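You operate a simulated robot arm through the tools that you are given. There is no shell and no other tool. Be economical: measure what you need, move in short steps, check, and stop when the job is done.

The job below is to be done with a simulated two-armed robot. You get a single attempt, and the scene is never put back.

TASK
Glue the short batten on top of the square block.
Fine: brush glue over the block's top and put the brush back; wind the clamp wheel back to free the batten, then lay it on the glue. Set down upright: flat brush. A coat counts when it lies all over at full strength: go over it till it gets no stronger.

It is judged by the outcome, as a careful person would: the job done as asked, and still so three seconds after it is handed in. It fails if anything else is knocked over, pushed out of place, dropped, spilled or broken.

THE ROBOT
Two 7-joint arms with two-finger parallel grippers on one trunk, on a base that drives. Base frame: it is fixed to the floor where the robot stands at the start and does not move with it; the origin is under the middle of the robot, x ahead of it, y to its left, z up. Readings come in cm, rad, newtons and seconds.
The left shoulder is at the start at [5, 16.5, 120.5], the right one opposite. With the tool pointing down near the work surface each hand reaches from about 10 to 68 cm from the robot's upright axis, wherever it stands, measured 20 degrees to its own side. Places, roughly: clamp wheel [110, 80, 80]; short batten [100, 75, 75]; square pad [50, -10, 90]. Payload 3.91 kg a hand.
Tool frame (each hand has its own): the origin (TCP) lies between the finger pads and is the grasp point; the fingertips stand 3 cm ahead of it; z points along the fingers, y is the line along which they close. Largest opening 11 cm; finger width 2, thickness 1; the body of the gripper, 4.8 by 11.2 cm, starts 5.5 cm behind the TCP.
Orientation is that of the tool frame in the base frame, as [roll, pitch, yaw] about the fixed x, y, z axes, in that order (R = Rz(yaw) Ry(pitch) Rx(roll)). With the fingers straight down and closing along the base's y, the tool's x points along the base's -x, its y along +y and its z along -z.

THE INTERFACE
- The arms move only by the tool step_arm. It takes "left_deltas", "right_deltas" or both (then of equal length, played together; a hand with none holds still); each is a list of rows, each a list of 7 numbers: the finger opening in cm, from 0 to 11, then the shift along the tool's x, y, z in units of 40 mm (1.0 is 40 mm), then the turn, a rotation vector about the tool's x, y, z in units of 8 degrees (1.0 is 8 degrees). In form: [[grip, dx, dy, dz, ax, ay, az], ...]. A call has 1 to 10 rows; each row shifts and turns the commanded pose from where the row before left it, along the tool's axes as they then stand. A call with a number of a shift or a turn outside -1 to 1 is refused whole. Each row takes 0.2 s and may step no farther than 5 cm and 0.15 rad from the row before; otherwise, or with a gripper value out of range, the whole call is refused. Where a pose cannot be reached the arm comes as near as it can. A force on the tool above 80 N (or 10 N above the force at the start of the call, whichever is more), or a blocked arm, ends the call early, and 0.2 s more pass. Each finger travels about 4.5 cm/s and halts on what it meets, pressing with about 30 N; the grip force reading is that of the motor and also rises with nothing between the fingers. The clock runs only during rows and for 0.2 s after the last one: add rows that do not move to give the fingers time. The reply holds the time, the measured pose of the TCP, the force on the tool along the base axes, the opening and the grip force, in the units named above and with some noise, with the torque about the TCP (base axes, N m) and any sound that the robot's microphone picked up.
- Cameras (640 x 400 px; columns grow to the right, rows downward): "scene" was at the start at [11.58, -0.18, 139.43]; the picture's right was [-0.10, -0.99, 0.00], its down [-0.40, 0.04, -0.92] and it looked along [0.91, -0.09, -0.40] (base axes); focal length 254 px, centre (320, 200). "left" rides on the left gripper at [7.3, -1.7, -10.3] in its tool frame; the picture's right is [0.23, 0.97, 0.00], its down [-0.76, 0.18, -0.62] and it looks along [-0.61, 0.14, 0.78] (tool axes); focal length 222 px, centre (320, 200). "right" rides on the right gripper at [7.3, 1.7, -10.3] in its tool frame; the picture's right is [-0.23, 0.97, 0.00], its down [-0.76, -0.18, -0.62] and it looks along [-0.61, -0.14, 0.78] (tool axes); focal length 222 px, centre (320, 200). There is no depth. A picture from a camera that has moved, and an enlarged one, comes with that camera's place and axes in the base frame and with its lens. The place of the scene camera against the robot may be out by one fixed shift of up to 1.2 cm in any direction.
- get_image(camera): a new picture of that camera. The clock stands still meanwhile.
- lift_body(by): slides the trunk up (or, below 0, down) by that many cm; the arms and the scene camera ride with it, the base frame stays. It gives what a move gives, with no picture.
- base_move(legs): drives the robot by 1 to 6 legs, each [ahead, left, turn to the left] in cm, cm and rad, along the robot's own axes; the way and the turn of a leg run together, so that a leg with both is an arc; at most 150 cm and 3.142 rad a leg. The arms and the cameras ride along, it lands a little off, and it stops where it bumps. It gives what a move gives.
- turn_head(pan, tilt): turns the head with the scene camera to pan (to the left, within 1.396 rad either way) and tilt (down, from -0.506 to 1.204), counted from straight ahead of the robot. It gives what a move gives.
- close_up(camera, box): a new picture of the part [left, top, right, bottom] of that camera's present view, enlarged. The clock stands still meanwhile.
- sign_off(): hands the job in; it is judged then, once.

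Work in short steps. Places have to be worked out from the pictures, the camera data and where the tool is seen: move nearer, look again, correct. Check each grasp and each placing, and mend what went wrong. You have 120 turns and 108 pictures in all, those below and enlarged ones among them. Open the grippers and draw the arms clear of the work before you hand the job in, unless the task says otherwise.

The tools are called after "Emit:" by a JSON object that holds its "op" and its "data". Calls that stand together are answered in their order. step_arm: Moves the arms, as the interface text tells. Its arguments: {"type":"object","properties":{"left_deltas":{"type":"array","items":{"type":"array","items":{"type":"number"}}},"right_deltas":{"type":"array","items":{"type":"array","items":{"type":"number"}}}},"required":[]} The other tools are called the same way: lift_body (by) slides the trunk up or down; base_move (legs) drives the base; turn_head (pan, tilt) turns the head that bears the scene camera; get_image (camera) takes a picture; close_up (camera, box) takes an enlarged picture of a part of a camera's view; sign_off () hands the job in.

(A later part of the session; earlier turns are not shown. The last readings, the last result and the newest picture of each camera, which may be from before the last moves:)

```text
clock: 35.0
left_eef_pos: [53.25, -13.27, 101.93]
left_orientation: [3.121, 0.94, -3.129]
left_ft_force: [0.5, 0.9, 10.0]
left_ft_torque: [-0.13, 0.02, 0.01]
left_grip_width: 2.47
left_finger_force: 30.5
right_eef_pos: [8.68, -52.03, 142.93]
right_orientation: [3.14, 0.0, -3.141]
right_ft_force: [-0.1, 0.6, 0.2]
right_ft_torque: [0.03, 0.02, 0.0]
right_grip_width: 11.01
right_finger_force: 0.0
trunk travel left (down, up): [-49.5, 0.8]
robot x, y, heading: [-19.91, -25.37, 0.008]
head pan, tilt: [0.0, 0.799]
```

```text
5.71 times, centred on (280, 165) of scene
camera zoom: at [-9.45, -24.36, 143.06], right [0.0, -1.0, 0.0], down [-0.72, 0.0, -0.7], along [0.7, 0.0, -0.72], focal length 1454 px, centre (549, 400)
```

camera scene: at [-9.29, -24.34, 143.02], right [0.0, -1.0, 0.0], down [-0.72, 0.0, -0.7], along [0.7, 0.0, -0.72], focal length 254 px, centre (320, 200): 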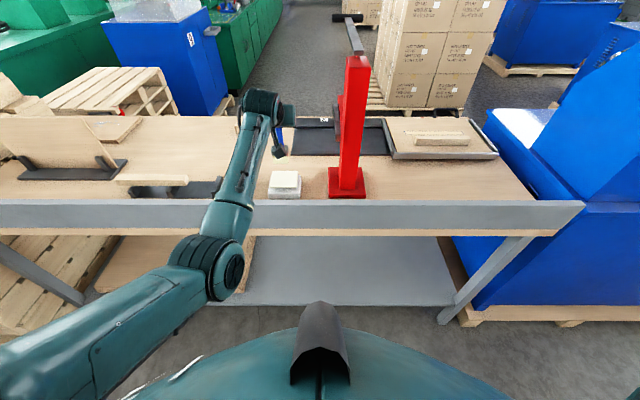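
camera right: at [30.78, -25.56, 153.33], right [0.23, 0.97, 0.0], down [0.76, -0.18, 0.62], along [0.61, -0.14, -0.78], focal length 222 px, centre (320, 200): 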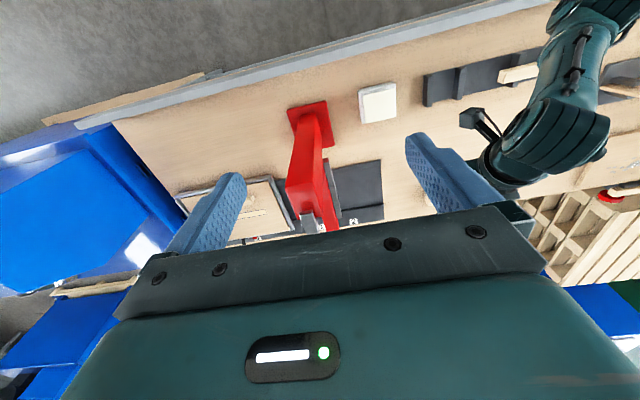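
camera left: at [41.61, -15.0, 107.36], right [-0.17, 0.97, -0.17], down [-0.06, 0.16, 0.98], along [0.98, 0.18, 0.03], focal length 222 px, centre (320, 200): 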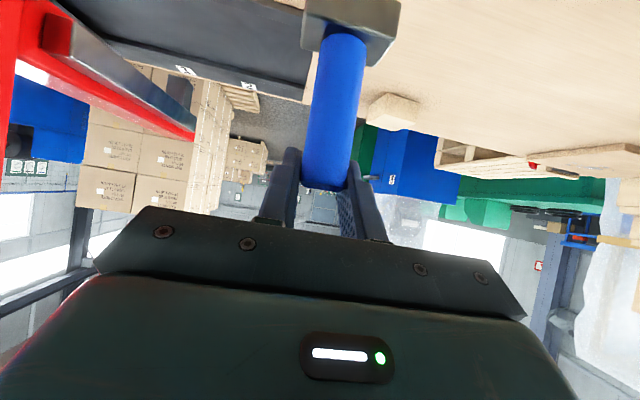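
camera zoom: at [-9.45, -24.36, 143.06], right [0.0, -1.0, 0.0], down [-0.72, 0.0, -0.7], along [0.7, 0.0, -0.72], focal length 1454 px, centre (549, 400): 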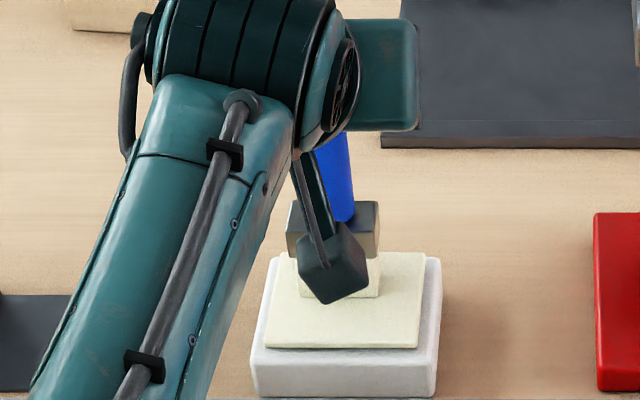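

Brush rests on the pad with 10 N. Dwell a moment, lift 12 cm, then drive left 15.5 and ahead 28 toward the block.

Emit:
{"op": "step_arm", "data": {"left_deltas": [[1.5, 0.04, 0, 0.03, 0, 0, 0], [1.5, 0, 0, 0, 0, 0, 0], [1.5, 0, 0, 0, 0, 0, 0], [1.5, -0.3, 0, -0.22, 0, 0, 0], [1.5, -0.6, 0, -0.44, 0, 0, 0], [1.5, -0.6, 0, -0.44, 0, 0, 0], [1.5, -0.6, 0, -0.44, 0, 0, 0], [1.5, -0.4, 0, -0.3, 0, 0, 0]]}}

Emit:
{"op": "close_up", "data": {"camera": "scene", "box": [200, 60, 360, 200]}}

Emit:
{"op": "base_move", "data": {"legs": [[0, 15.5, 0], [28, 0, -0.005]]}}

Emit:
{"op": "get_image", "data": {"camera": "scene"}}

```text
clock: 36.8
left_eef_pos: [53.05, -13.38, 113.83]
left_orientation: [3.12, 0.934, -3.126]
left_ft_force: [0.8, 0.2, -0.1]
left_ft_torque: [0.03, 0.0, 0.02]
left_grip_width: 2.5
left_finger_force: 30.3
right_eef_pos: [8.75, -52.18, 143.03]
right_orientation: [3.14, 0.0, -3.138]
right_ft_force: [0.8, -1.1, 0.5]
right_ft_torque: [0.01, 0.01, -0.01]
right_grip_width: 11.02
right_finger_force: 0.0
trunk travel left (down, up): [-49.5, 0.8]
robot x, y, heading: [-19.56, -24.72, 0.005]
head pan, tilt: [0.0, 0.799]
```

```text
2.86 times, centred on (280, 130) of scene
camera zoom: at [-9.32, -24.35, 143.03], right [0.0, -1.0, 0.0], down [-0.72, 0.0, -0.7], along [0.7, 0.0, -0.72], focal length 727 px, centre (434, 400)
```

zoom: 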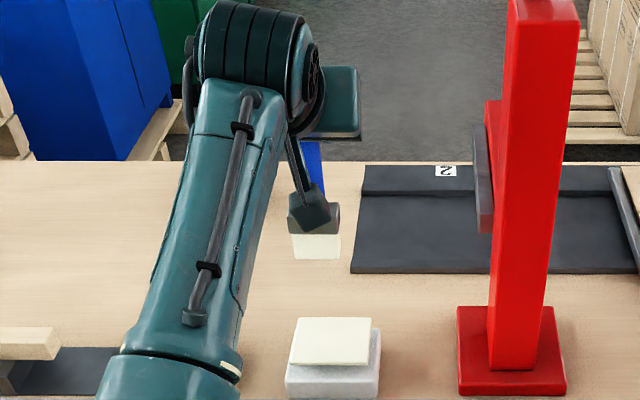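

```text
clock: 39.8
left_eef_pos: [81.31, 2.09, 113.76]
left_orientation: [3.121, 0.934, -3.128]
left_ft_force: [1.1, -0.1, -0.2]
left_ft_torque: [0.01, 0.0, -0.04]
left_grip_width: 2.47
left_finger_force: 30.1
right_eef_pos: [37.16, -36.7, 143.0]
right_orientation: [-3.14, 0.001, -3.141]
right_ft_force: [-0.6, -0.2, 0.3]
right_ft_torque: [0.0, 0.0, 0.0]
right_grip_width: 11.01
right_finger_force: 0.1
trunk travel left (down, up): [-49.5, 0.8]
robot x, y, heading: [8.6, -9.72, 0.002]
head pan, tilt: [0.0, 0.799]
```

```text
71 pictures are left
camera scene: at [18.96, -8.94, 143.02], right [0.0, -1.0, 0.0], down [-0.72, 0.0, -0.7], along [0.7, 0.0, -0.72], focal length 254 px, centre (320, 200)
```

scene: 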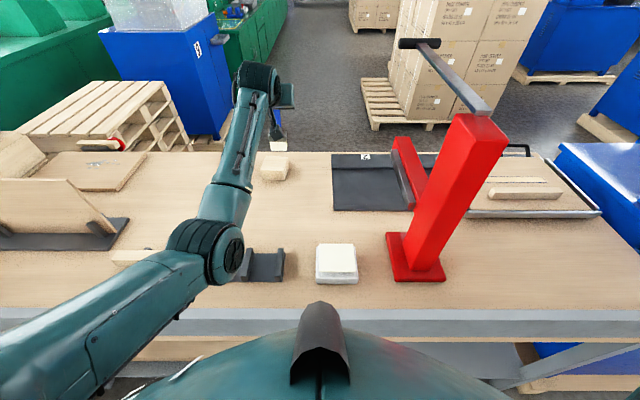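

Bristles now look coated cream. Move over the block.

Emit:
{"op": "step_arm", "data": {"left_deltas": [[1.5, -0.2, 0.31, 0.6, 0, 0, 0], [1.5, -0.1, 0.31, 0.7, 0, 0, 0], [1.5, 0, 0.31, 0.7, 0, 0, 0], [1.5, 0.02, 0.3, 0.7, 0, 0, 0], [1.5, 0, 0, 0, 0, 0, 0]]}}

Emit:
{"op": "close_up", "data": {"camera": "scene", "box": [200, 60, 360, 220]}}

Emit:
{"op": "get_image", "data": {"camera": "left"}}

```text
clock: 41.0
left_eef_pos: [88.79, 7.19, 108.89]
left_orientation: [3.122, 0.936, -3.126]
left_ft_force: [0.3, 0.7, -0.2]
left_ft_torque: [-0.03, 0.03, -0.01]
left_grip_width: 2.5
left_finger_force: 29.9
left hand out of reach, approached as far as the arm can: row 4
right_eef_pos: [37.05, -36.66, 143.09]
right_orientation: [3.139, 0.0, -3.14]
right_ft_force: [-0.6, 0.4, -0.1]
right_ft_torque: [0.02, -0.04, -0.02]
right_grip_width: 11.0
right_finger_force: 0.0
trunk travel left (down, up): [-49.5, 0.8]
robot x, y, heading: [8.71, -10.07, 0.002]
head pan, tilt: [0.0, 0.799]
```

```text
2.50 times, centred on (280, 140) of scene
camera zoom: at [18.89, -8.96, 143.03], right [0.0, -1.0, 0.0], down [-0.72, 0.0, -0.7], along [0.7, 0.0, -0.72], focal length 636 px, centre (420, 350)
```

zoom: 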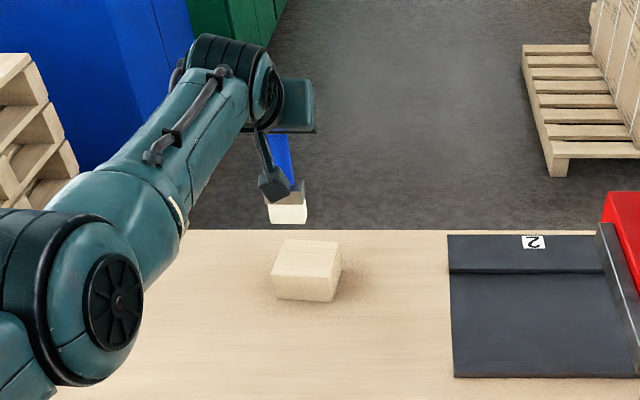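

```text
69 pictures are left
camera left: at [76.26, 5.07, 109.3], right [-0.17, 0.97, -0.17], down [-0.06, 0.16, 0.98], along [0.98, 0.17, 0.03], focal length 222 px, centre (320, 200)
```

left: 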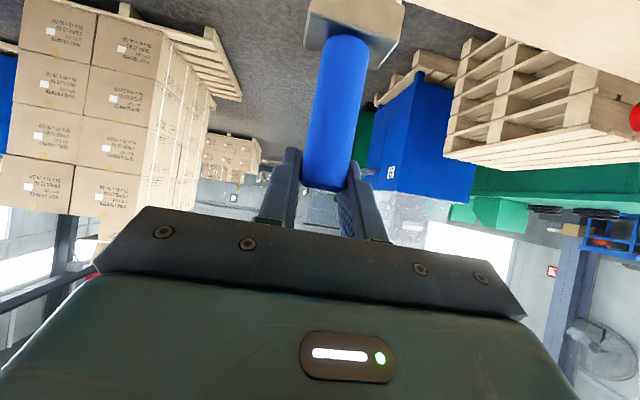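

That is the reach limit in this stance. Turning the robot right would bring the left shoulder forward, so I first swing the hand left and yaw the tool by +0.5 to keep the brush square after the turn.

Emit:
{"op": "step_arm", "data": {"left_deltas": [[1.5, 0.36, 0.71, -0.7, -0.36, 0, -0.265], [1.5, 0.33, 0.75, -0.66, -0.36, 0, -0.265], [1.5, 0.3, 0.8, -0.62, -0.36, 0, -0.265], [1.5, 0.27, 0.84, -0.58, -0.36, 0, -0.265], [1.5, 0.24, 0.88, -0.54, -0.36, 0, -0.265], [1.5, 0.21, 0.91, -0.5, -0.36, 0, -0.265], [1.5, 0.18, 0.95, -0.46, -0.36, 0, -0.265], [1.5, 0.14, 0.97, -0.4, -0.36, 0, -0.265]]}}

Emit:
{"op": "get_image", "data": {"camera": "scene"}}

```text
clock: 42.8
left_eef_pos: [63.15, 28.89, 113.46]
left_orientation: [3.124, 0.939, -2.624]
left_ft_force: [0.1, 0.6, 0.0]
left_ft_torque: [0.01, 0.02, 0.0]
left_grip_width: 2.5
left_finger_force: 29.8
right_eef_pos: [37.0, -36.72, 143.14]
right_orientation: [-3.141, 0.0, -3.14]
right_ft_force: [-0.1, 0.2, -0.1]
right_ft_torque: [0.05, 0.01, -0.04]
right_grip_width: 11.02
right_finger_force: 0.1
trunk travel left (down, up): [-49.5, 0.8]
robot x, y, heading: [8.18, -9.82, 0.004]
head pan, tilt: [0.0, 0.799]
```

```text
68 pictures are left
camera scene: at [18.85, -8.91, 143.04], right [0.0, -1.0, 0.0], down [-0.72, 0.0, -0.7], along [0.7, 0.0, -0.72], focal length 254 px, centre (320, 200)
```

scene: 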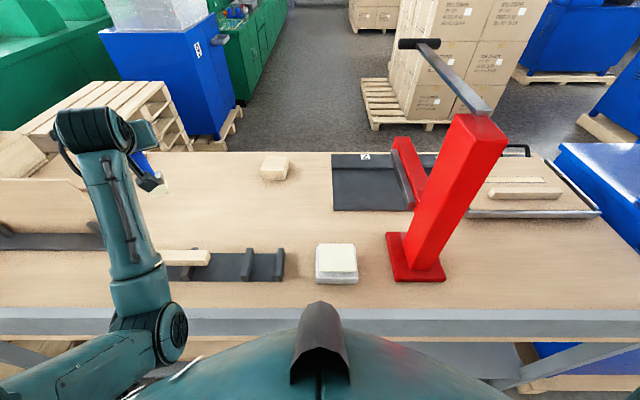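

Swung clear. Now shift left 4.5 and turn right 0.5.

Emit:
{"op": "base_move", "data": {"legs": [[0, 4.5, 0], [0, 0, -0.5]]}}

Emit:
{"op": "get_image", "data": {"camera": "scene"}}

```text
clock: 45.1
left_eef_pos: [74.99, 1.94, 113.43]
left_orientation: [3.123, 0.94, -3.133]
left_ft_force: [-0.6, -0.9, -0.7]
left_ft_torque: [0.04, -0.03, -0.01]
left_grip_width: 2.46
left_finger_force: 30.0
right_eef_pos: [20.39, -42.67, 143.0]
right_orientation: [-3.141, -0.001, 2.637]
right_ft_force: [0.7, -0.1, 0.4]
right_ft_torque: [0.03, 0.0, -0.01]
right_grip_width: 11.01
right_finger_force: 0.1
trunk travel left (down, up): [-49.5, 0.8]
robot x, y, heading: [8.29, -5.8, -0.503]
head pan, tilt: [0.0, 0.799]
```

```text
67 pictures are left
camera scene: at [17.52, -9.84, 143.03], right [-0.48, -0.88, 0.0], down [-0.63, 0.34, -0.7], along [0.61, -0.34, -0.72], focal length 254 px, centre (320, 200)
```

scene: 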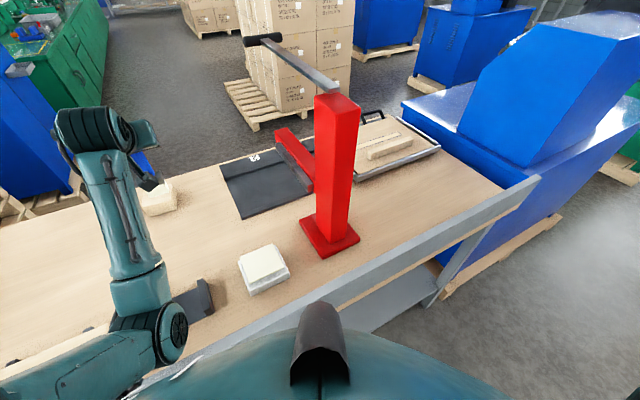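

Clear. Extend to above the block and aim the head at it.

Emit:
{"op": "step_arm", "data": {"left_deltas": [[1.5, -0.26, 0.25, 0.8, 0, 0, 0], [1.5, -0.26, 0.25, 0.8, 0, 0, 0], [1.5, -0.26, 0.25, 0.8, 0, 0, 0], [1.5, -0.25, 0.25, 0.8, 0, 0, 0], [1.5, -0.25, 0.25, 0.8, 0, 0, 0], [1.5, 0, 0, 0, 0, 0, 0]]}}

Emit:
{"op": "turn_head", "data": {"pan": 0.7, "tilt": 0.7}}

Emit:
{"op": "get_image", "data": {"camera": "scene"}}

```text
clock: 46.5
left_eef_pos: [90.74, 7.52, 108.27]
left_orientation: [3.122, 0.943, -3.131]
left_ft_force: [-0.1, -0.8, -0.1]
left_ft_torque: [0.02, 0.01, 0.02]
left_grip_width: 2.51
left_finger_force: 30.0
right_eef_pos: [20.32, -42.75, 143.04]
right_orientation: [3.14, 0.001, 2.637]
right_ft_force: [-0.8, -0.2, 0.6]
right_ft_torque: [-0.02, 0.0, 0.04]
right_grip_width: 11.03
right_finger_force: 0.1
trunk travel left (down, up): [-49.5, 0.8]
robot x, y, heading: [8.53, -5.39, -0.506]
head pan, tilt: [0.0, 0.799]
```

```text
clock: 47.6
left_eef_pos: [90.7, 7.43, 108.34]
left_orientation: [3.122, 0.939, -3.13]
left_ft_force: [0.3, 0.3, -0.6]
left_ft_torque: [0.04, 0.02, -0.01]
left_grip_width: 2.51
left_finger_force: 30.5
right_eef_pos: [20.46, -42.78, 143.1]
right_orientation: [-3.141, -0.001, 2.636]
right_ft_force: [-0.2, 0.0, -0.3]
right_ft_torque: [-0.05, 0.01, 0.05]
right_grip_width: 11.02
right_finger_force: 0.1
trunk travel left (down, up): [-49.5, 0.8]
robot x, y, heading: [7.93, -5.45, -0.5]
head pan, tilt: [0.7, 0.7]
```

```text
66 pictures are left
camera scene: at [18.79, -4.29, 143.85], right [0.2, -0.98, 0.0], down [-0.63, -0.13, -0.76], along [0.75, 0.15, -0.64], focal length 254 px, centre (320, 200)
```

scene: 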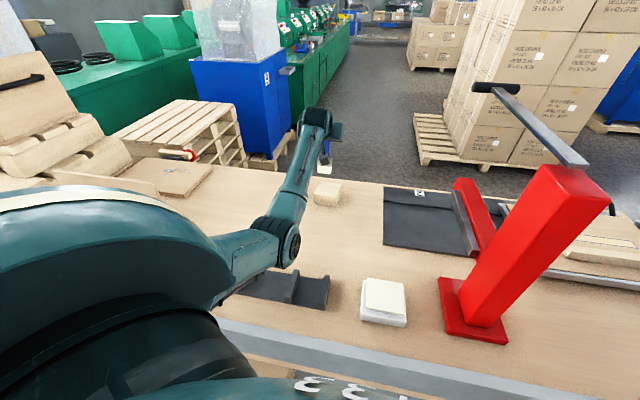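

Reach is fine now. Zooming on brush and block.

Emit:
{"op": "close_up", "data": {"camera": "scene", "box": [280, 120, 370, 220]}}

```text
4.00 times, centred on (325, 170) of scene
camera zoom: at [18.79, -4.29, 143.85], right [0.2, -0.98, 0.0], down [-0.63, -0.13, -0.76], along [0.75, 0.15, -0.64], focal length 1018 px, centre (300, 320)
```

zoom: 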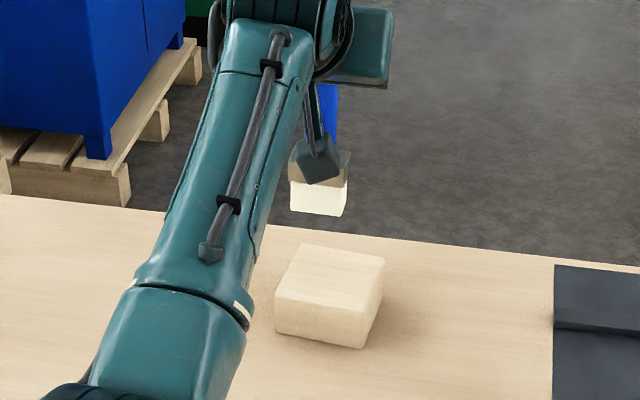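

The brush appears about 2–3 cm beyond and 1.8 cm left of the block centre. Lower 3.5 cm and correct part of that.

Emit:
{"op": "step_arm", "data": {"left_deltas": [[1.5, 0.5, -0.19, 0.06, 0, 0, 0], [1.5, 0.5, -0.19, 0.05, 0, 0, 0], [1.5, 0, 0, 0, 0, 0, 0]]}}

Emit:
{"op": "close_up", "data": {"camera": "scene", "box": [280, 120, 370, 220]}}

```text
clock: 48.4
left_eef_pos: [89.06, 5.89, 104.81]
left_orientation: [3.123, 0.94, -3.133]
left_ft_force: [0.6, 1.0, 0.0]
left_ft_torque: [0.02, 0.0, 0.02]
left_grip_width: 2.5
left_finger_force: 30.0
right_eef_pos: [20.4, -42.71, 143.0]
right_orientation: [-3.141, 0.002, 2.639]
right_ft_force: [-0.1, -0.2, -1.0]
right_ft_torque: [0.0, 0.01, -0.02]
right_grip_width: 11.01
right_finger_force: 0.1
trunk travel left (down, up): [-49.5, 0.8]
robot x, y, heading: [8.53, -5.28, -0.503]
head pan, tilt: [0.7, 0.7]
```

```text
4.00 times, centred on (325, 170) of scene
camera zoom: at [18.79, -4.27, 143.85], right [0.2, -0.98, 0.0], down [-0.63, -0.13, -0.76], along [0.75, 0.15, -0.64], focal length 1018 px, centre (300, 320)
```

zoom: 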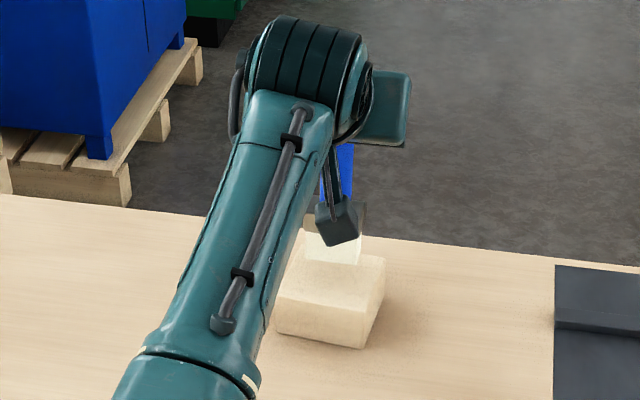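

Bristle front edge now sits over the block centre. Shift to the far right lane (+1.6 x, −1.9 y) and creep down 1.5 cm.

Emit:
{"op": "step_arm", "data": {"left_deltas": [[1.5, -0.24, -0.475, 0.32, 0, 0, 0], [1.5, 0.12, 0, 0.09, 0, 0, 0], [1.5, 0.08, 0, 0.06, 0, 0, 0], [1.5, 0.06, 0, 0.045, 0, 0, 0], [1.5, 0.04, 0, 0.03, 0, 0, 0], [1.5, 0, 0, 0, 0, 0, 0]]}}

Emit:
{"op": "close_up", "data": {"camera": "scene", "box": [280, 120, 370, 220]}}

```text
clock: 49.8
left_eef_pos: [90.62, 4.13, 103.38]
left_orientation: [3.123, 0.942, -3.133]
left_ft_force: [0.8, 0.6, -1.6]
left_ft_torque: [0.01, 0.01, -0.01]
left_grip_width: 2.47
left_finger_force: 29.9
right_eef_pos: [20.49, -42.69, 143.09]
right_orientation: [-3.14, -0.001, 2.637]
right_ft_force: [0.3, -0.5, 0.2]
right_ft_torque: [-0.02, -0.02, -0.01]
right_grip_width: 10.96
right_finger_force: 0.1
trunk travel left (down, up): [-49.5, 0.8]
robot x, y, heading: [8.47, -5.37, -0.506]
head pan, tilt: [0.7, 0.7]
```

```text
4.00 times, centred on (325, 170) of scene
camera zoom: at [18.79, -4.28, 143.85], right [0.2, -0.98, 0.0], down [-0.63, -0.13, -0.76], along [0.75, 0.15, -0.64], focal length 1018 px, centre (300, 320)
```

zoom: 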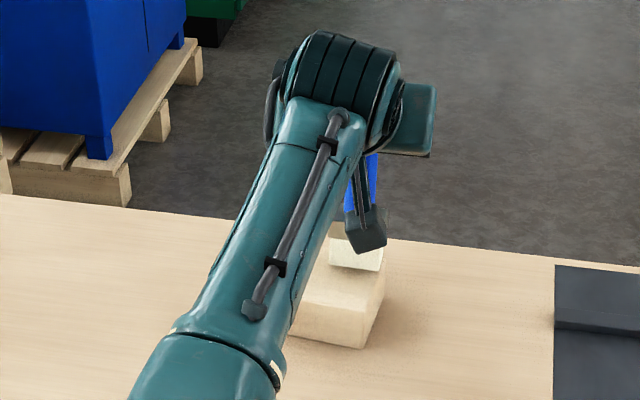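

Lined up at the right edge; creep down further.

Emit:
{"op": "step_arm", "data": {"left_deltas": [[1.5, 0.04, 0, 0.03, 0, 0, 0], [1.5, 0.04, 0, 0.03, 0, 0, 0], [1.5, 0.04, 0, 0.03, 0, 0, 0], [1.5, 0, 0, 0, 0, 0, 0]]}}

```text
clock: 50.8
left_eef_pos: [90.51, 4.12, 102.66]
left_orientation: [3.124, 0.941, -3.132]
left_ft_force: [0.1, -0.6, -0.8]
left_ft_torque: [0.01, 0.01, 0.02]
left_grip_width: 2.51
left_finger_force: 30.3
right_eef_pos: [20.5, -42.81, 143.09]
right_orientation: [-3.141, 0.0, 2.637]
right_ft_force: [-0.2, 0.3, 0.2]
right_ft_torque: [0.0, 0.0, -0.01]
right_grip_width: 10.97
right_finger_force: 0.0
trunk travel left (down, up): [-49.5, 0.8]
robot x, y, heading: [8.3, -5.49, -0.497]
head pan, tilt: [0.7, 0.7]
```

Emit:
{"op": "step_arm", "data": {"left_deltas": [[1.5, 0.04, 0, 0.03, 0, 0, 0], [1.5, 0.04, 0, 0.03, 0, 0, 0], [1.5, 0.04, 0, 0.03, 0, 0, 0], [1.5, 0, 0, 0, 0, 0, 0]]}}

Emit:
{"op": "close_up", "data": {"camera": "scene", "box": [300, 150, 360, 210]}}

```text
clock: 51.8
left_eef_pos: [90.54, 4.08, 102.46]
left_orientation: [3.123, 0.949, -3.129]
left_ft_force: [1.9, 1.9, 12.4]
left_ft_torque: [-0.07, 0.06, 0.01]
left_grip_width: 2.51
left_finger_force: 30.3
right_eef_pos: [20.19, -42.7, 143.08]
right_orientation: [3.141, 0.002, 2.636]
right_ft_force: [0.6, 0.3, 0.0]
right_ft_torque: [0.02, -0.01, -0.02]
right_grip_width: 11.03
right_finger_force: 0.0
trunk travel left (down, up): [-49.5, 0.8]
robot x, y, heading: [8.38, -5.31, -0.502]
head pan, tilt: [0.7, 0.7]
```

```text
6.67 times, centred on (330, 180) of scene
camera zoom: at [18.59, -4.28, 143.89], right [0.2, -0.98, 0.0], down [-0.63, -0.13, -0.77], along [0.75, 0.15, -0.64], focal length 1697 px, centre (253, 333)
```

zoom: 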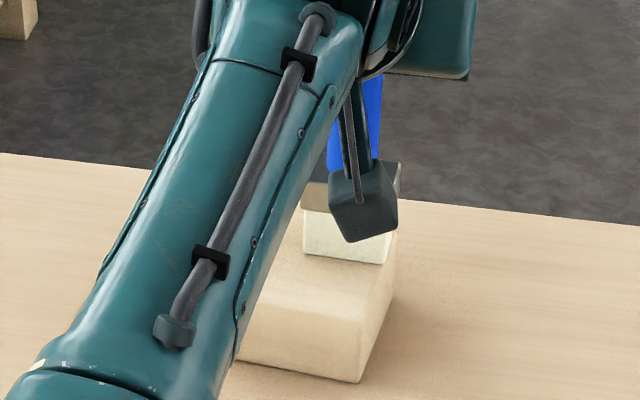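

Contact at 12 N, brush flush with the far right corner. Ease to a light press and stroke 5.8 cm toward me.

Emit:
{"op": "step_arm", "data": {"left_deltas": [[1.5, -0.045, 0, -0.033, 0, 0, 0], [1.5, 0.14, 0, -0.195, 0, 0, 0], [1.5, 0.14, 0, -0.195, 0, 0, 0], [1.5, 0.14, 0, -0.195, 0, 0, 0], [1.5, 0.14, 0, -0.195, 0, 0, 0], [1.5, 0.14, 0, -0.195, 0, 0, 0], [1.5, 0.14, 0, -0.195, 0, 0, 0], [1.5, 0, 0, 0, 0, 0, 0]]}}

Emit:
{"op": "close_up", "data": {"camera": "scene", "box": [300, 150, 360, 210]}}

```text
clock: 53.6
left_eef_pos: [84.77, 3.85, 102.55]
left_orientation: [3.12, 0.942, -3.133]
left_ft_force: [3.7, -0.6, 8.6]
left_ft_torque: [-0.07, -0.41, 0.03]
left_grip_width: 2.48
left_finger_force: 30.0
right_eef_pos: [20.31, -42.74, 143.04]
right_orientation: [3.14, 0.001, 2.637]
right_ft_force: [-0.5, 0.3, -0.9]
right_ft_torque: [0.05, 0.01, -0.01]
right_grip_width: 11.0
right_finger_force: 0.0
trunk travel left (down, up): [-49.5, 0.8]
robot x, y, heading: [8.5, -4.97, -0.505]
head pan, tilt: [0.7, 0.7]
```

```text
6.67 times, centred on (330, 180) of scene
camera zoom: at [18.69, -4.29, 143.86], right [0.2, -0.98, 0.0], down [-0.63, -0.13, -0.77], along [0.75, 0.15, -0.64], focal length 1697 px, centre (253, 333)
```

zoom: 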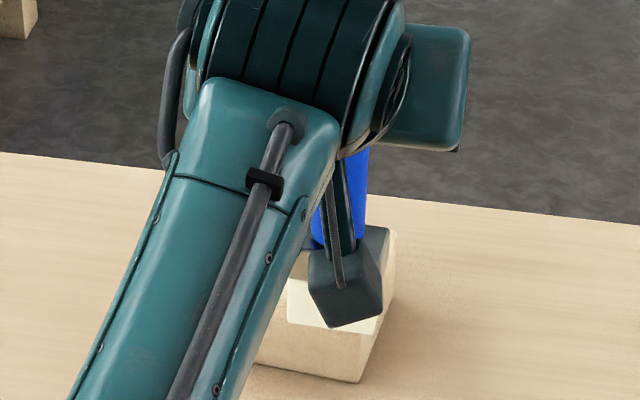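

Block stays put. Do another back-and-forth pass in this lane.

Emit:
{"op": "step_arm", "data": {"left_deltas": [[1.5, -0.21, 0, 0.293, 0, 0, 0], [1.5, -0.21, 0, 0.293, 0, 0, 0], [1.5, -0.21, 0, 0.293, 0, 0, 0], [1.5, -0.21, 0, 0.293, 0, 0, 0], [1.5, 0.21, 0, -0.293, 0, 0, 0], [1.5, 0.21, 0, -0.293, 0, 0, 0], [1.5, 0.21, 0, -0.293, 0, 0, 0], [1.5, 0.21, 0, -0.293, 0, 0, 0]]}}

Emit:
{"op": "step_arm", "data": {"left_deltas": [[1.5, -0.21, 0, 0.293, 0, 0, 0], [1.5, -0.21, 0, 0.293, 0, 0, 0], [1.5, -0.21, 0, 0.293, 0, 0, 0], [1.5, -0.21, 0, 0.293, 0, 0, 0], [1.5, 0, 0.3, 0, 0, 0, 0], [1.5, 0, 0.3, 0, 0, 0, 0], [1.5, 0, 0.3, 0, 0, 0, 0], [1.5, 0, 0, 0, 0, 0, 0]]}}

Emit:
{"op": "close_up", "data": {"camera": "scene", "box": [300, 150, 360, 210]}}

```text
clock: 55.4
left_eef_pos: [84.83, 3.8, 102.56]
left_orientation: [3.123, 0.944, -3.132]
left_ft_force: [2.0, 0.1, 8.5]
left_ft_torque: [-0.13, -0.41, 0.05]
left_grip_width: 2.49
left_finger_force: 29.9
right_eef_pos: [20.35, -42.88, 143.17]
right_orientation: [3.14, -0.001, 2.635]
right_ft_force: [1.3, -0.3, -0.1]
right_ft_torque: [0.02, -0.01, 0.02]
right_grip_width: 11.0
right_finger_force: 0.1
trunk travel left (down, up): [-49.5, 0.8]
robot x, y, heading: [8.39, -5.31, -0.502]
head pan, tilt: [0.7, 0.7]
```

```text
clock: 57.2
left_eef_pos: [90.53, 7.73, 102.43]
left_orientation: [3.12, 0.943, -3.132]
left_ft_force: [0.8, -1.7, 4.7]
left_ft_torque: [-0.14, 0.11, 0.06]
left_grip_width: 2.47
left_finger_force: 29.9
right_eef_pos: [20.32, -42.74, 143.08]
right_orientation: [3.14, -0.001, 2.637]
right_ft_force: [0.5, 0.6, 0.3]
right_ft_torque: [0.02, 0.0, -0.04]
right_grip_width: 11.0
right_finger_force: 0.1
trunk travel left (down, up): [-49.5, 0.8]
robot x, y, heading: [8.17, -5.62, -0.503]
head pan, tilt: [0.7, 0.7]
```

```text
6.67 times, centred on (330, 180) of scene
camera zoom: at [18.7, -4.32, 143.86], right [0.2, -0.98, 0.0], down [-0.63, -0.13, -0.77], along [0.75, 0.15, -0.64], focal length 1697 px, centre (253, 333)
```

zoom: 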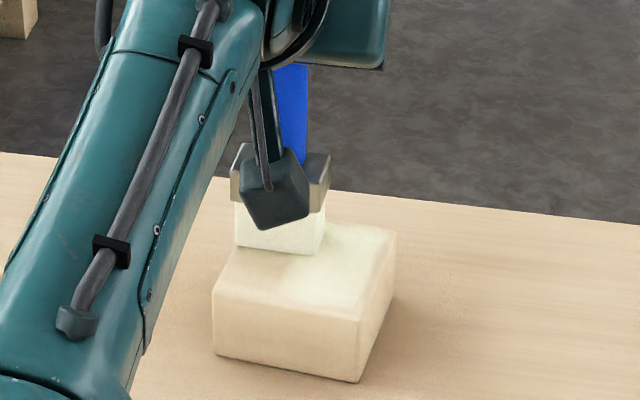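

A paler coat is visible in the right lane. Now the left lane, flush with the left edge: two back-and-forth passes.

Emit:
{"op": "step_arm", "data": {"left_deltas": [[1.5, 0.21, 0, -0.293, 0, 0, 0], [1.5, 0.21, 0, -0.293, 0, 0, 0], [1.5, 0.21, 0, -0.293, 0, 0, 0], [1.5, 0.21, 0, -0.293, 0, 0, 0], [1.5, -0.21, 0, 0.293, 0, 0, 0], [1.5, -0.21, 0, 0.293, 0, 0, 0], [1.5, -0.21, 0, 0.293, 0, 0, 0], [1.5, -0.21, 0, 0.293, 0, 0, 0]]}}

Emit:
{"op": "step_arm", "data": {"left_deltas": [[1.5, 0.21, 0, -0.293, 0, 0, 0], [1.5, 0.21, 0, -0.293, 0, 0, 0], [1.5, 0.21, 0, -0.293, 0, 0, 0], [1.5, 0.21, 0, -0.293, 0, 0, 0], [1.5, -0.21, 0, 0.293, 0, 0, 0], [1.5, -0.21, 0, 0.293, 0, 0, 0], [1.5, -0.21, 0, 0.293, 0, 0, 0], [1.5, -0.21, 0, 0.293, 0, 0, 0], [1.5, -0.5, 0, -0.37, 0, 0, 0], [1.5, -0.8, 0, 0.2, 0, 0, 0]]}}

Emit:
{"op": "close_up", "data": {"camera": "scene", "box": [300, 150, 360, 210]}}

```text
clock: 59.0
left_eef_pos: [90.46, 7.64, 102.36]
left_orientation: [3.12, 0.942, -3.133]
left_ft_force: [-0.9, 0.2, 3.1]
left_ft_torque: [-0.07, 0.07, 0.02]
left_grip_width: 2.52
left_finger_force: 29.9
right_eef_pos: [20.27, -42.81, 143.09]
right_orientation: [3.14, 0.001, 2.636]
right_ft_force: [0.1, -0.4, -0.8]
right_ft_torque: [0.01, 0.0, 0.0]
right_grip_width: 11.01
right_finger_force: 0.0
trunk travel left (down, up): [-49.5, 0.8]
robot x, y, heading: [8.76, -5.47, -0.503]
head pan, tilt: [0.7, 0.7]
```

```text
clock: 61.2
left_eef_pos: [93.18, 7.53, 106.7]
left_orientation: [3.123, 0.938, -3.133]
left_ft_force: [0.3, 0.9, -1.0]
left_ft_torque: [0.01, 0.0, 0.0]
left_grip_width: 2.53
left_finger_force: 30.3
right_eef_pos: [20.45, -42.73, 143.06]
right_orientation: [-3.14, 0.001, 2.637]
right_ft_force: [-1.0, 0.3, 0.0]
right_ft_torque: [-0.01, 0.01, 0.01]
right_grip_width: 11.02
right_finger_force: 0.1
trunk travel left (down, up): [-49.5, 0.8]
robot x, y, heading: [8.18, -5.27, -0.503]
head pan, tilt: [0.7, 0.7]
```

```text
6.67 times, centred on (330, 180) of scene
camera zoom: at [18.85, -4.3, 143.84], right [0.2, -0.98, 0.0], down [-0.63, -0.13, -0.76], along [0.75, 0.15, -0.64], focal length 1697 px, centre (253, 333)
```

zoom: 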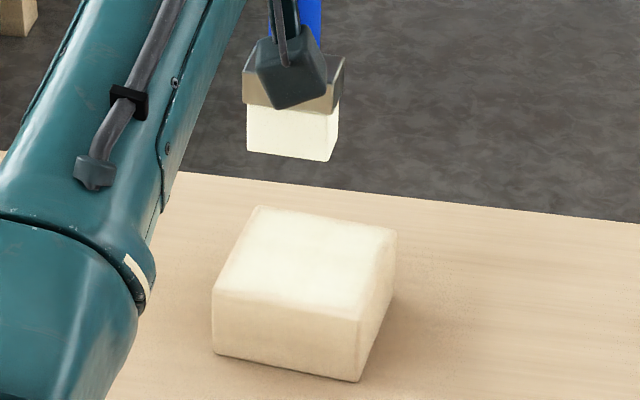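

Coat covers most, but the front strip looks thinner. Going over again with strokes a centimetre longer toward the front, across lanes.

Emit:
{"op": "step_arm", "data": {"left_deltas": [[1.5, 0.8, 0, -0.2, 0, 0, 0], [1.5, 0.52, 0, 0.385, 0, 0, 0], [1.5, 0.25, 0, -0.342, 0, 0, 0], [1.5, 0.25, 0, -0.342, 0, 0, 0], [1.5, 0.25, 0, -0.342, 0, 0, 0], [1.5, 0.25, 0, -0.342, 0, 0, 0], [1.5, -0.25, 0, 0.342, 0, 0, 0], [1.5, -0.25, 0, 0.342, 0, 0, 0], [1.5, -0.25, 0, 0.342, 0, 0, 0], [1.5, -0.25, 0, 0.342, 0, 0, 0]]}}

Emit:
{"op": "step_arm", "data": {"left_deltas": [[1.5, 0, -0.45, 0, 0, 0, 0], [1.5, 0.25, 0, -0.342, 0, 0, 0], [1.5, 0.25, 0, -0.342, 0, 0, 0], [1.5, 0.25, 0, -0.342, 0, 0, 0], [1.5, 0.25, 0, -0.342, 0, 0, 0], [1.5, -0.25, -0.1, 0.342, 0, 0, 0], [1.5, -0.25, -0.1, 0.342, 0, 0, 0], [1.5, -0.25, -0.1, 0.342, 0, 0, 0], [1.5, -0.25, -0.15, 0.342, 0, 0, 0]]}}

Emit:
{"op": "step_arm", "data": {"left_deltas": [[1.5, 0.25, 0, -0.342, 0, 0, 0], [1.5, 0.25, 0, -0.342, 0, 0, 0], [1.5, 0.25, 0, -0.342, 0, 0, 0], [1.5, 0.25, 0, -0.342, 0, 0, 0], [1.5, -0.25, 0, 0.342, 0, 0, 0], [1.5, -0.25, 0, 0.342, 0, 0, 0], [1.5, -0.25, 0, 0.342, 0, 0, 0], [1.5, -0.25, 0, 0.342, 0, 0, 0], [1.5, -0.5, 0, -0.37, 0, 0, 0], [1.5, -0.8, 0, 0.2, 0, 0, 0]]}}

Emit:
{"op": "close_up", "data": {"camera": "scene", "box": [300, 150, 360, 210]}}

```text
clock: 63.4
left_eef_pos: [90.44, 7.54, 102.44]
left_orientation: [3.121, 0.945, -3.133]
left_ft_force: [-2.4, -0.9, 8.9]
left_ft_torque: [-0.1, 0.31, 0.0]
left_grip_width: 2.51
left_finger_force: 29.8
right_eef_pos: [20.15, -42.75, 143.06]
right_orientation: [3.139, 0.001, 2.636]
right_ft_force: [-0.5, -0.2, 0.2]
right_ft_torque: [-0.03, 0.02, 0.01]
right_grip_width: 10.98
right_finger_force: 0.1
trunk travel left (down, up): [-49.5, 0.8]
robot x, y, heading: [8.38, -5.14, -0.501]
head pan, tilt: [0.7, 0.7]
```

```text
clock: 65.4
left_eef_pos: [90.49, 4.05, 102.31]
left_orientation: [3.123, 0.946, -3.13]
left_ft_force: [-2.7, 0.8, 12.6]
left_ft_torque: [-0.05, 0.32, -0.05]
left_grip_width: 2.52
left_finger_force: 30.1
right_eef_pos: [20.16, -42.9, 143.04]
right_orientation: [3.14, 0.002, 2.637]
right_ft_force: [-0.8, 0.5, 0.6]
right_ft_torque: [0.0, -0.05, -0.01]
right_grip_width: 11.01
right_finger_force: 0.0
trunk travel left (down, up): [-49.5, 0.8]
robot x, y, heading: [8.34, -4.97, -0.504]
head pan, tilt: [0.7, 0.7]
```

```text
clock: 67.6
left_eef_pos: [93.14, 4.11, 106.74]
left_orientation: [3.122, 0.938, -3.136]
left_ft_force: [0.5, -1.0, -0.9]
left_ft_torque: [-0.02, 0.0, -0.01]
left_grip_width: 2.49
left_finger_force: 30.2
right_eef_pos: [20.44, -42.87, 143.04]
right_orientation: [-3.141, 0.0, 2.638]
right_ft_force: [-0.3, -0.9, 0.4]
right_ft_torque: [-0.02, 0.01, -0.01]
right_grip_width: 11.0
right_finger_force: 0.0
trunk travel left (down, up): [-49.5, 0.8]
robot x, y, heading: [8.43, -5.26, -0.507]
head pan, tilt: [0.7, 0.7]
```

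```text
6.67 times, centred on (330, 180) of scene
camera zoom: at [18.86, -4.3, 143.84], right [0.2, -0.98, 0.0], down [-0.63, -0.13, -0.76], along [0.75, 0.15, -0.64], focal length 1697 px, centre (253, 333)
```

zoom: 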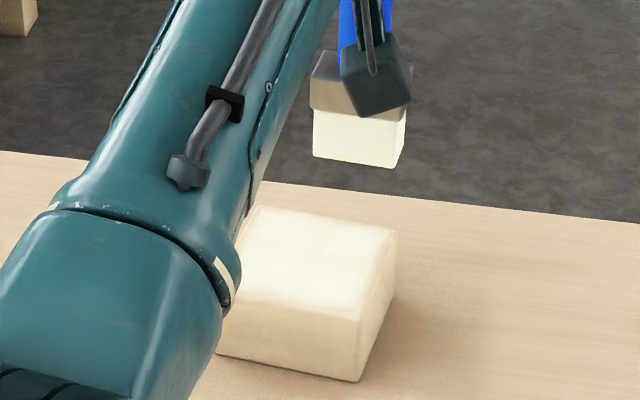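

Whiter now. One more full set with lanes slightly wider on both sides, ending on the left so I can view the top.

Emit:
{"op": "step_arm", "data": {"left_deltas": [[1.5, 0.8, -0.15, -0.2, 0, 0, 0], [1.5, 0.5, 0, 0.37, 0, 0, 0], [1.5, 0.25, 0, -0.342, 0, 0, 0], [1.5, 0.25, 0, -0.342, 0, 0, 0], [1.5, 0.25, 0, -0.342, 0, 0, 0], [1.5, 0.25, 0, -0.342, 0, 0, 0], [1.5, -0.25, 0, 0.342, 0, 0, 0], [1.5, -0.25, 0, 0.342, 0, 0, 0], [1.5, -0.25, 0, 0.342, 0, 0, 0], [1.5, -0.25, 0, 0.342, 0, 0, 0]]}}

Emit:
{"op": "step_arm", "data": {"left_deltas": [[1.5, 0, 0.6, 0, 0, 0, 0], [1.5, 0.25, 0, -0.342, 0, 0, 0], [1.5, 0.25, 0, -0.342, 0, 0, 0], [1.5, 0.25, 0, -0.342, 0, 0, 0], [1.5, 0.25, 0, -0.342, 0, 0, 0], [1.5, -0.25, 0.12, 0.342, 0, 0, 0], [1.5, -0.25, 0.16, 0.342, 0, 0, 0], [1.5, -0.25, 0.16, 0.342, 0, 0, 0], [1.5, -0.25, 0.16, 0.342, 0, 0, 0]]}}

Emit:
{"op": "step_arm", "data": {"left_deltas": [[1.5, 0.25, 0, -0.342, 0, 0, 0], [1.5, 0.25, 0, -0.342, 0, 0, 0], [1.5, 0.25, 0, -0.342, 0, 0, 0], [1.5, 0.25, 0, -0.342, 0, 0, 0], [1.5, -0.25, 0, 0.342, 0, 0, 0], [1.5, -0.25, 0, 0.342, 0, 0, 0], [1.5, -0.25, 0, 0.342, 0, 0, 0], [1.5, -0.25, 0, 0.342, 0, 0, 0], [1.5, -0.5, 0, -0.37, 0, 0, 0], [1.5, -0.8, 0, 0.2, 0, 0, 0]]}}

Emit:
{"op": "close_up", "data": {"camera": "scene", "box": [300, 150, 360, 210]}}

```text
clock: 69.8
left_eef_pos: [90.58, 3.44, 102.37]
left_orientation: [3.123, 0.942, -3.131]
left_ft_force: [-1.3, 0.1, 6.0]
left_ft_torque: [-0.09, 0.04, 0.03]
left_grip_width: 2.48
left_finger_force: 30.2
right_eef_pos: [20.22, -42.86, 142.94]
right_orientation: [3.139, 0.0, 2.638]
right_ft_force: [0.0, -0.3, 0.8]
right_ft_torque: [0.0, 0.0, 0.0]
right_grip_width: 10.97
right_finger_force: 0.0
trunk travel left (down, up): [-49.5, 0.8]
robot x, y, heading: [8.4, -5.29, -0.509]
head pan, tilt: [0.7, 0.7]
```

```text
clock: 71.8
left_eef_pos: [90.42, 8.25, 102.35]
left_orientation: [3.122, 0.945, -3.132]
left_ft_force: [0.0, -0.5, 8.0]
left_ft_torque: [-0.08, 0.03, 0.02]
left_grip_width: 2.52
left_finger_force: 29.8
right_eef_pos: [20.28, -42.78, 142.99]
right_orientation: [3.139, 0.001, 2.636]
right_ft_force: [-0.4, -1.3, 0.4]
right_ft_torque: [-0.02, 0.02, 0.02]
right_grip_width: 10.98
right_finger_force: 0.2
trunk travel left (down, up): [-49.5, 0.8]
robot x, y, heading: [8.45, -5.57, -0.509]
head pan, tilt: [0.7, 0.7]
```

```text
clock: 74.0
left_eef_pos: [93.14, 8.32, 106.74]
left_orientation: [3.121, 0.938, -3.134]
left_ft_force: [0.1, 0.4, 0.0]
left_ft_torque: [0.01, 0.01, -0.02]
left_grip_width: 2.5
left_finger_force: 29.9
right_eef_pos: [20.47, -42.76, 142.98]
right_orientation: [3.141, -0.002, 2.638]
right_ft_force: [0.2, 0.1, 0.5]
right_ft_torque: [0.0, 0.01, 0.0]
right_grip_width: 10.99
right_finger_force: 0.0
trunk travel left (down, up): [-49.5, 0.8]
robot x, y, heading: [8.26, -5.63, -0.508]
head pan, tilt: [0.7, 0.7]
```

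```text
6.67 times, centred on (330, 180) of scene
camera zoom: at [18.84, -4.3, 143.84], right [0.2, -0.98, 0.0], down [-0.63, -0.13, -0.76], along [0.75, 0.15, -0.64], focal length 1697 px, centre (253, 333)
```

zoom: 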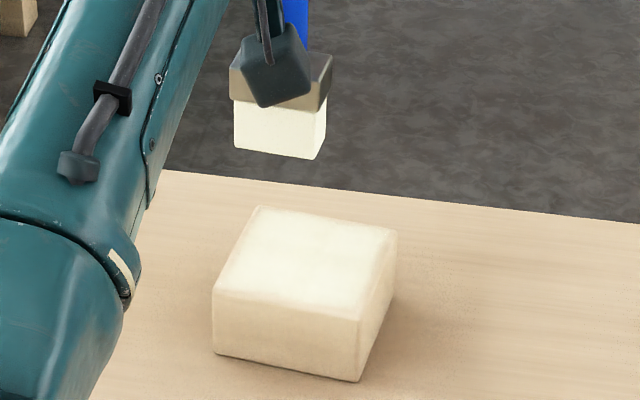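

Take a tight close-up as a baseline for coat strength.

Emit:
{"op": "close_up", "data": {"camera": "scene", "box": [311, 178, 345, 200]}}

```text
16.00 times, centred on (328, 189) of scene
camera zoom: at [18.84, -4.3, 143.84], right [0.2, -0.98, 0.0], down [-0.63, -0.13, -0.76], along [0.75, 0.15, -0.64], focal length 4072 px, centre (192, 376)
```

zoom: 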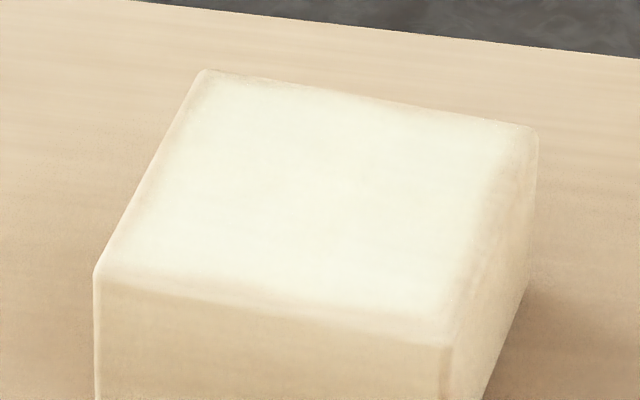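

Most of the top is solid cream, but about half a centimetre at the rim looks thinner. Another full pass in four lanes, overshooting the rim ~1 cm, with edge sweeps.

Emit:
{"op": "step_arm", "data": {"left_deltas": [[1.5, 0.65, 0.05, 0.15, 0, 0, 0], [1.5, 0.48, 0, 0.15, 0, 0, 0], [1.5, 0.254, 0, -0.347, 0, 0, 0], [1.5, 0.254, 0, -0.347, 0, 0, 0], [1.5, 0.254, 0, -0.347, 0, 0, 0], [1.5, 0.254, 0, -0.347, 0, 0, 0], [1.5, 0.254, 0, -0.347, 0, 0, 0], [1.5, 0, -0.475, 0, 0, 0, 0], [1.5, -0.254, 0, 0.347, 0, 0, 0], [1.5, -0.254, 0, 0.347, 0, 0, 0]]}}

Emit:
{"op": "step_arm", "data": {"left_deltas": [[1.5, -0.254, 0, 0.347, 0, 0, 0], [1.5, -0.254, 0, 0.347, 0, 0, 0], [1.5, -0.254, 0, 0.347, 0, 0, 0], [1.5, 0, -0.475, 0, 0, 0, 0], [1.5, 0.254, 0, -0.347, 0, 0, 0], [1.5, 0.254, 0, -0.347, 0, 0, 0], [1.5, 0.254, 0, -0.347, 0, 0, 0], [1.5, 0.254, 0, -0.347, 0, 0, 0], [1.5, 0.254, 0, -0.347, 0, 0, 0], [1.5, 0, -0.45, 0, 0, 0, 0]]}}

Emit:
{"op": "step_arm", "data": {"left_deltas": [[1.5, -0.254, 0, 0.347, 0, 0, 0], [1.5, -0.254, 0, 0.347, 0, 0, 0], [1.5, -0.254, 0, 0.347, 0, 0, 0], [1.5, -0.254, 0, 0.347, 0, 0, 0], [1.5, -0.254, 0, 0.347, 0, 0, 0], [1.5, 0, 0.47, 0, 0, 0, 0], [1.5, 0, 0.47, 0, 0, 0, 0], [1.5, 0, 0.46, 0, 0, 0, 0], [1.5, -0.5, 0, -0.37, 0, 0, 0], [1.5, -0.5, 0, 0, 0, 0, 0]]}}

Emit:
{"op": "close_up", "data": {"camera": "scene", "box": [311, 178, 345, 200]}}

```text
clock: 76.2
left_eef_pos: [86.17, 6.26, 102.25]
left_orientation: [3.121, 0.94, -3.131]
left_ft_force: [0.7, 0.0, -1.0]
left_ft_torque: [0.01, 0.0, -0.02]
left_grip_width: 2.51
left_finger_force: 30.2
right_eef_pos: [20.45, -42.84, 143.06]
right_orientation: [-3.141, 0.0, 2.638]
right_ft_force: [-0.4, 0.1, 0.4]
right_ft_torque: [0.0, -0.01, -0.01]
right_grip_width: 11.0
right_finger_force: 0.1
trunk travel left (down, up): [-49.5, 0.8]
robot x, y, heading: [8.39, -5.64, -0.504]
head pan, tilt: [0.7, 0.7]
```

```text
clock: 78.4
left_eef_pos: [82.9, 2.61, 102.29]
left_orientation: [3.12, 0.939, -3.133]
left_ft_force: [0.1, 0.6, -0.3]
left_ft_torque: [0.01, -0.02, 0.01]
left_grip_width: 2.51
left_finger_force: 30.5
right_eef_pos: [20.56, -42.82, 143.02]
right_orientation: [3.141, 0.0, 2.638]
right_ft_force: [0.1, -0.2, 0.4]
right_ft_torque: [0.02, 0.0, 0.0]
right_grip_width: 11.03
right_finger_force: 0.1
trunk travel left (down, up): [-49.5, 0.8]
robot x, y, heading: [8.71, -5.29, -0.504]
head pan, tilt: [0.7, 0.7]
```

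```text
clock: 80.6
left_eef_pos: [92.47, 8.54, 106.53]
left_orientation: [3.12, 0.94, -3.132]
left_ft_force: [-0.7, -0.1, -1.3]
left_ft_torque: [-0.02, -0.04, -0.01]
left_grip_width: 2.5
left_finger_force: 29.2
right_eef_pos: [20.44, -42.74, 143.11]
right_orientation: [3.142, -0.001, 2.639]
right_ft_force: [-0.4, 0.3, -0.1]
right_ft_torque: [0.03, 0.01, -0.04]
right_grip_width: 11.01
right_finger_force: 0.1
trunk travel left (down, up): [-49.5, 0.8]
robot x, y, heading: [8.5, -5.26, -0.507]
head pan, tilt: [0.7, 0.7]
```

```text
16.00 times, centred on (328, 189) of scene
camera zoom: at [18.82, -4.27, 143.85], right [0.2, -0.98, 0.0], down [-0.63, -0.13, -0.76], along [0.75, 0.15, -0.64], focal length 4072 px, centre (192, 376)
```

zoom: 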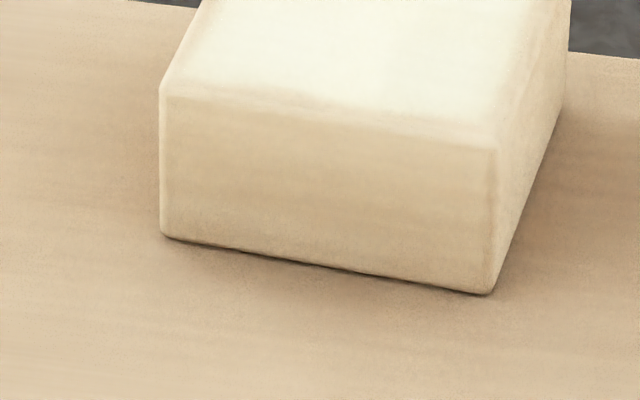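

The brush slipped off the front and nudged the block back. See how far.

Emit:
{"op": "close_up", "data": {"camera": "scene", "box": [290, 150, 370, 210]}}

```text
6.67 times, centred on (330, 180) of scene
camera zoom: at [18.82, -4.27, 143.85], right [0.2, -0.98, 0.0], down [-0.63, -0.13, -0.76], along [0.75, 0.15, -0.64], focal length 1697 px, centre (253, 333)
```

zoom: 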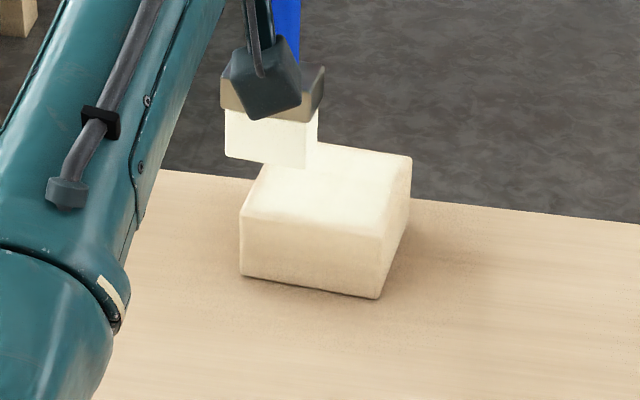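

The block slid about 7 cm toward the rear edge but stands on the bench; I can pull it back later. Move the hand aside to see the coat.

Emit:
{"op": "step_arm", "data": {"left_deltas": [[1.5, -0.6, 0.6, -0.44, 0, 0, 0], [1.5, -0.3, 0.9, -0.5, 0, 0, 0], [1.5, 0, 0.9, -0.3, 0, 0, 0]]}}

Emit:
{"op": "close_up", "data": {"camera": "scene", "box": [313, 166, 345, 186]}}

```text
clock: 81.4
left_eef_pos: [90.16, 17.74, 112.5]
left_orientation: [3.122, 0.94, -3.131]
left_ft_force: [-0.3, 0.6, -1.5]
left_ft_torque: [0.02, 0.03, -0.01]
left_grip_width: 2.5
left_finger_force: 30.2
right_eef_pos: [20.44, -42.63, 143.07]
right_orientation: [3.141, 0.002, 2.638]
right_ft_force: [-0.6, -0.1, 0.2]
right_ft_torque: [-0.06, 0.01, 0.03]
right_grip_width: 10.99
right_finger_force: 0.1
trunk travel left (down, up): [-49.5, 0.8]
robot x, y, heading: [8.53, -5.65, -0.508]
head pan, tilt: [0.7, 0.7]
```

```text
16.00 times, centred on (329, 176) of scene
camera zoom: at [18.77, -4.2, 143.86], right [0.2, -0.98, 0.0], down [-0.63, -0.13, -0.76], along [0.75, 0.15, -0.64], focal length 4072 px, centre (176, 584)
```

zoom: 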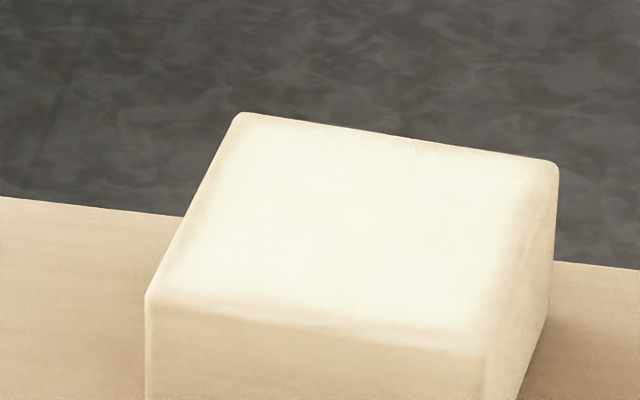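

The coat reaches the rear and left; the right rim and front strip look a bit thin. I'll test how far I can reach along the right lane at the block's new position.

Emit:
{"op": "step_arm", "data": {"left_deltas": [[1.5, 0.02, -0.83, 0.55, 0, 0, 0], [1.5, 0.02, -0.83, 0.55, 0, 0, 0], [1.5, 0.02, -0.83, 0.55, 0, 0, 0], [1.5, 0.02, -0.83, 0.55, 0, 0, 0], [1.5, 0, 0, 0, 0, 0, 0]]}}

Emit:
{"op": "close_up", "data": {"camera": "scene", "box": [290, 140, 370, 200]}}

```text
clock: 82.6
left_eef_pos: [97.44, 4.82, 106.74]
left_orientation: [3.123, 0.943, -3.132]
left_ft_force: [0.1, 0.3, -0.4]
left_ft_torque: [-0.01, 0.0, -0.04]
left_grip_width: 2.5
left_finger_force: 30.6
right_eef_pos: [20.36, -42.71, 142.97]
right_orientation: [3.14, 0.0, 2.637]
right_ft_force: [0.1, 0.1, 0.0]
right_ft_torque: [-0.03, 0.03, -0.02]
right_grip_width: 10.98
right_finger_force: 0.0
trunk travel left (down, up): [-49.5, 0.8]
robot x, y, heading: [8.37, -5.47, -0.506]
head pan, tilt: [0.7, 0.7]
```

```text
6.67 times, centred on (330, 170) of scene
camera zoom: at [18.77, -4.22, 143.86], right [0.2, -0.98, 0.0], down [-0.63, -0.13, -0.76], along [0.75, 0.15, -0.64], focal length 1697 px, centre (253, 400)
```

zoom: 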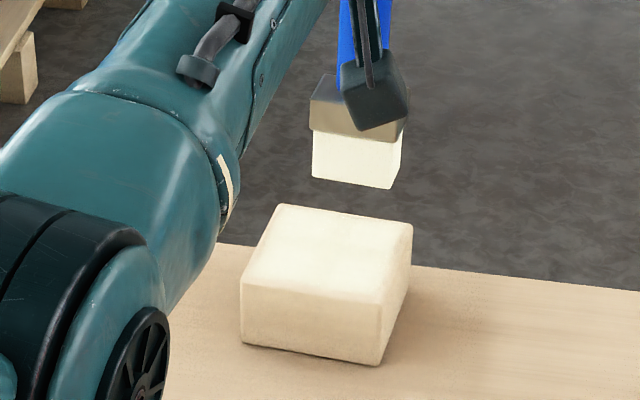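

Reach is fine here. Lower on the right lane and do strokes limited to 6.4 cm so the brush never leaves the top.

Emit:
{"op": "step_arm", "data": {"left_deltas": [[1.5, 0.45, -0.28, 0.33, 0, 0, 0], [1.5, 0.42, 0, 0.305, 0, 0, 0], [1.5, 0.236, 0, -0.323, 0, 0, 0], [1.5, 0.236, 0, -0.323, 0, 0, 0], [1.5, 0.236, 0, -0.323, 0, 0, 0], [1.5, 0.236, 0, -0.323, 0, 0, 0], [1.5, -0.236, 0, 0.323, 0, 0, 0], [1.5, -0.236, 0, 0.323, 0, 0, 0], [1.5, -0.236, 0, 0.323, 0, 0, 0], [1.5, -0.236, 0, 0.323, 0, 0, 0]]}}

Emit:
{"op": "close_up", "data": {"camera": "scene", "box": [290, 140, 370, 200]}}

```text
clock: 84.8
left_eef_pos: [97.62, 4.01, 102.57]
left_orientation: [3.121, 0.942, -3.132]
left_ft_force: [0.9, 0.6, -1.0]
left_ft_torque: [-0.03, -0.06, 0.01]
left_grip_width: 2.54
left_finger_force: 29.5
right_eef_pos: [20.31, -42.79, 143.05]
right_orientation: [3.14, 0.001, 2.637]
right_ft_force: [-0.8, -0.1, 0.7]
right_ft_torque: [0.0, 0.04, 0.01]
right_grip_width: 11.0
right_finger_force: 0.0
trunk travel left (down, up): [-49.5, 0.8]
robot x, y, heading: [8.55, -5.31, -0.503]
head pan, tilt: [0.7, 0.7]
```

```text
6.67 times, centred on (330, 170) of scene
camera zoom: at [18.79, -4.3, 143.85], right [0.2, -0.98, 0.0], down [-0.63, -0.13, -0.76], along [0.75, 0.15, -0.64], focal length 1697 px, centre (253, 400)
```

zoom: 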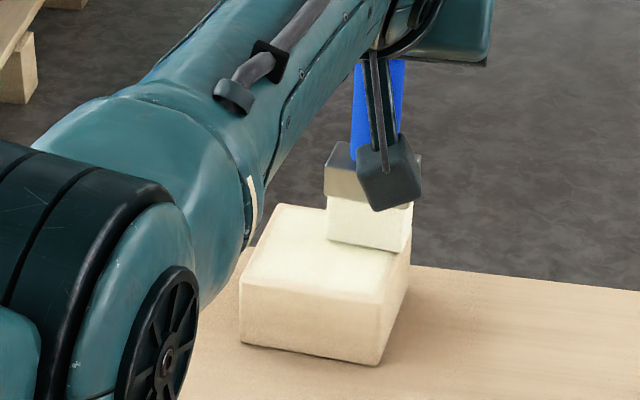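

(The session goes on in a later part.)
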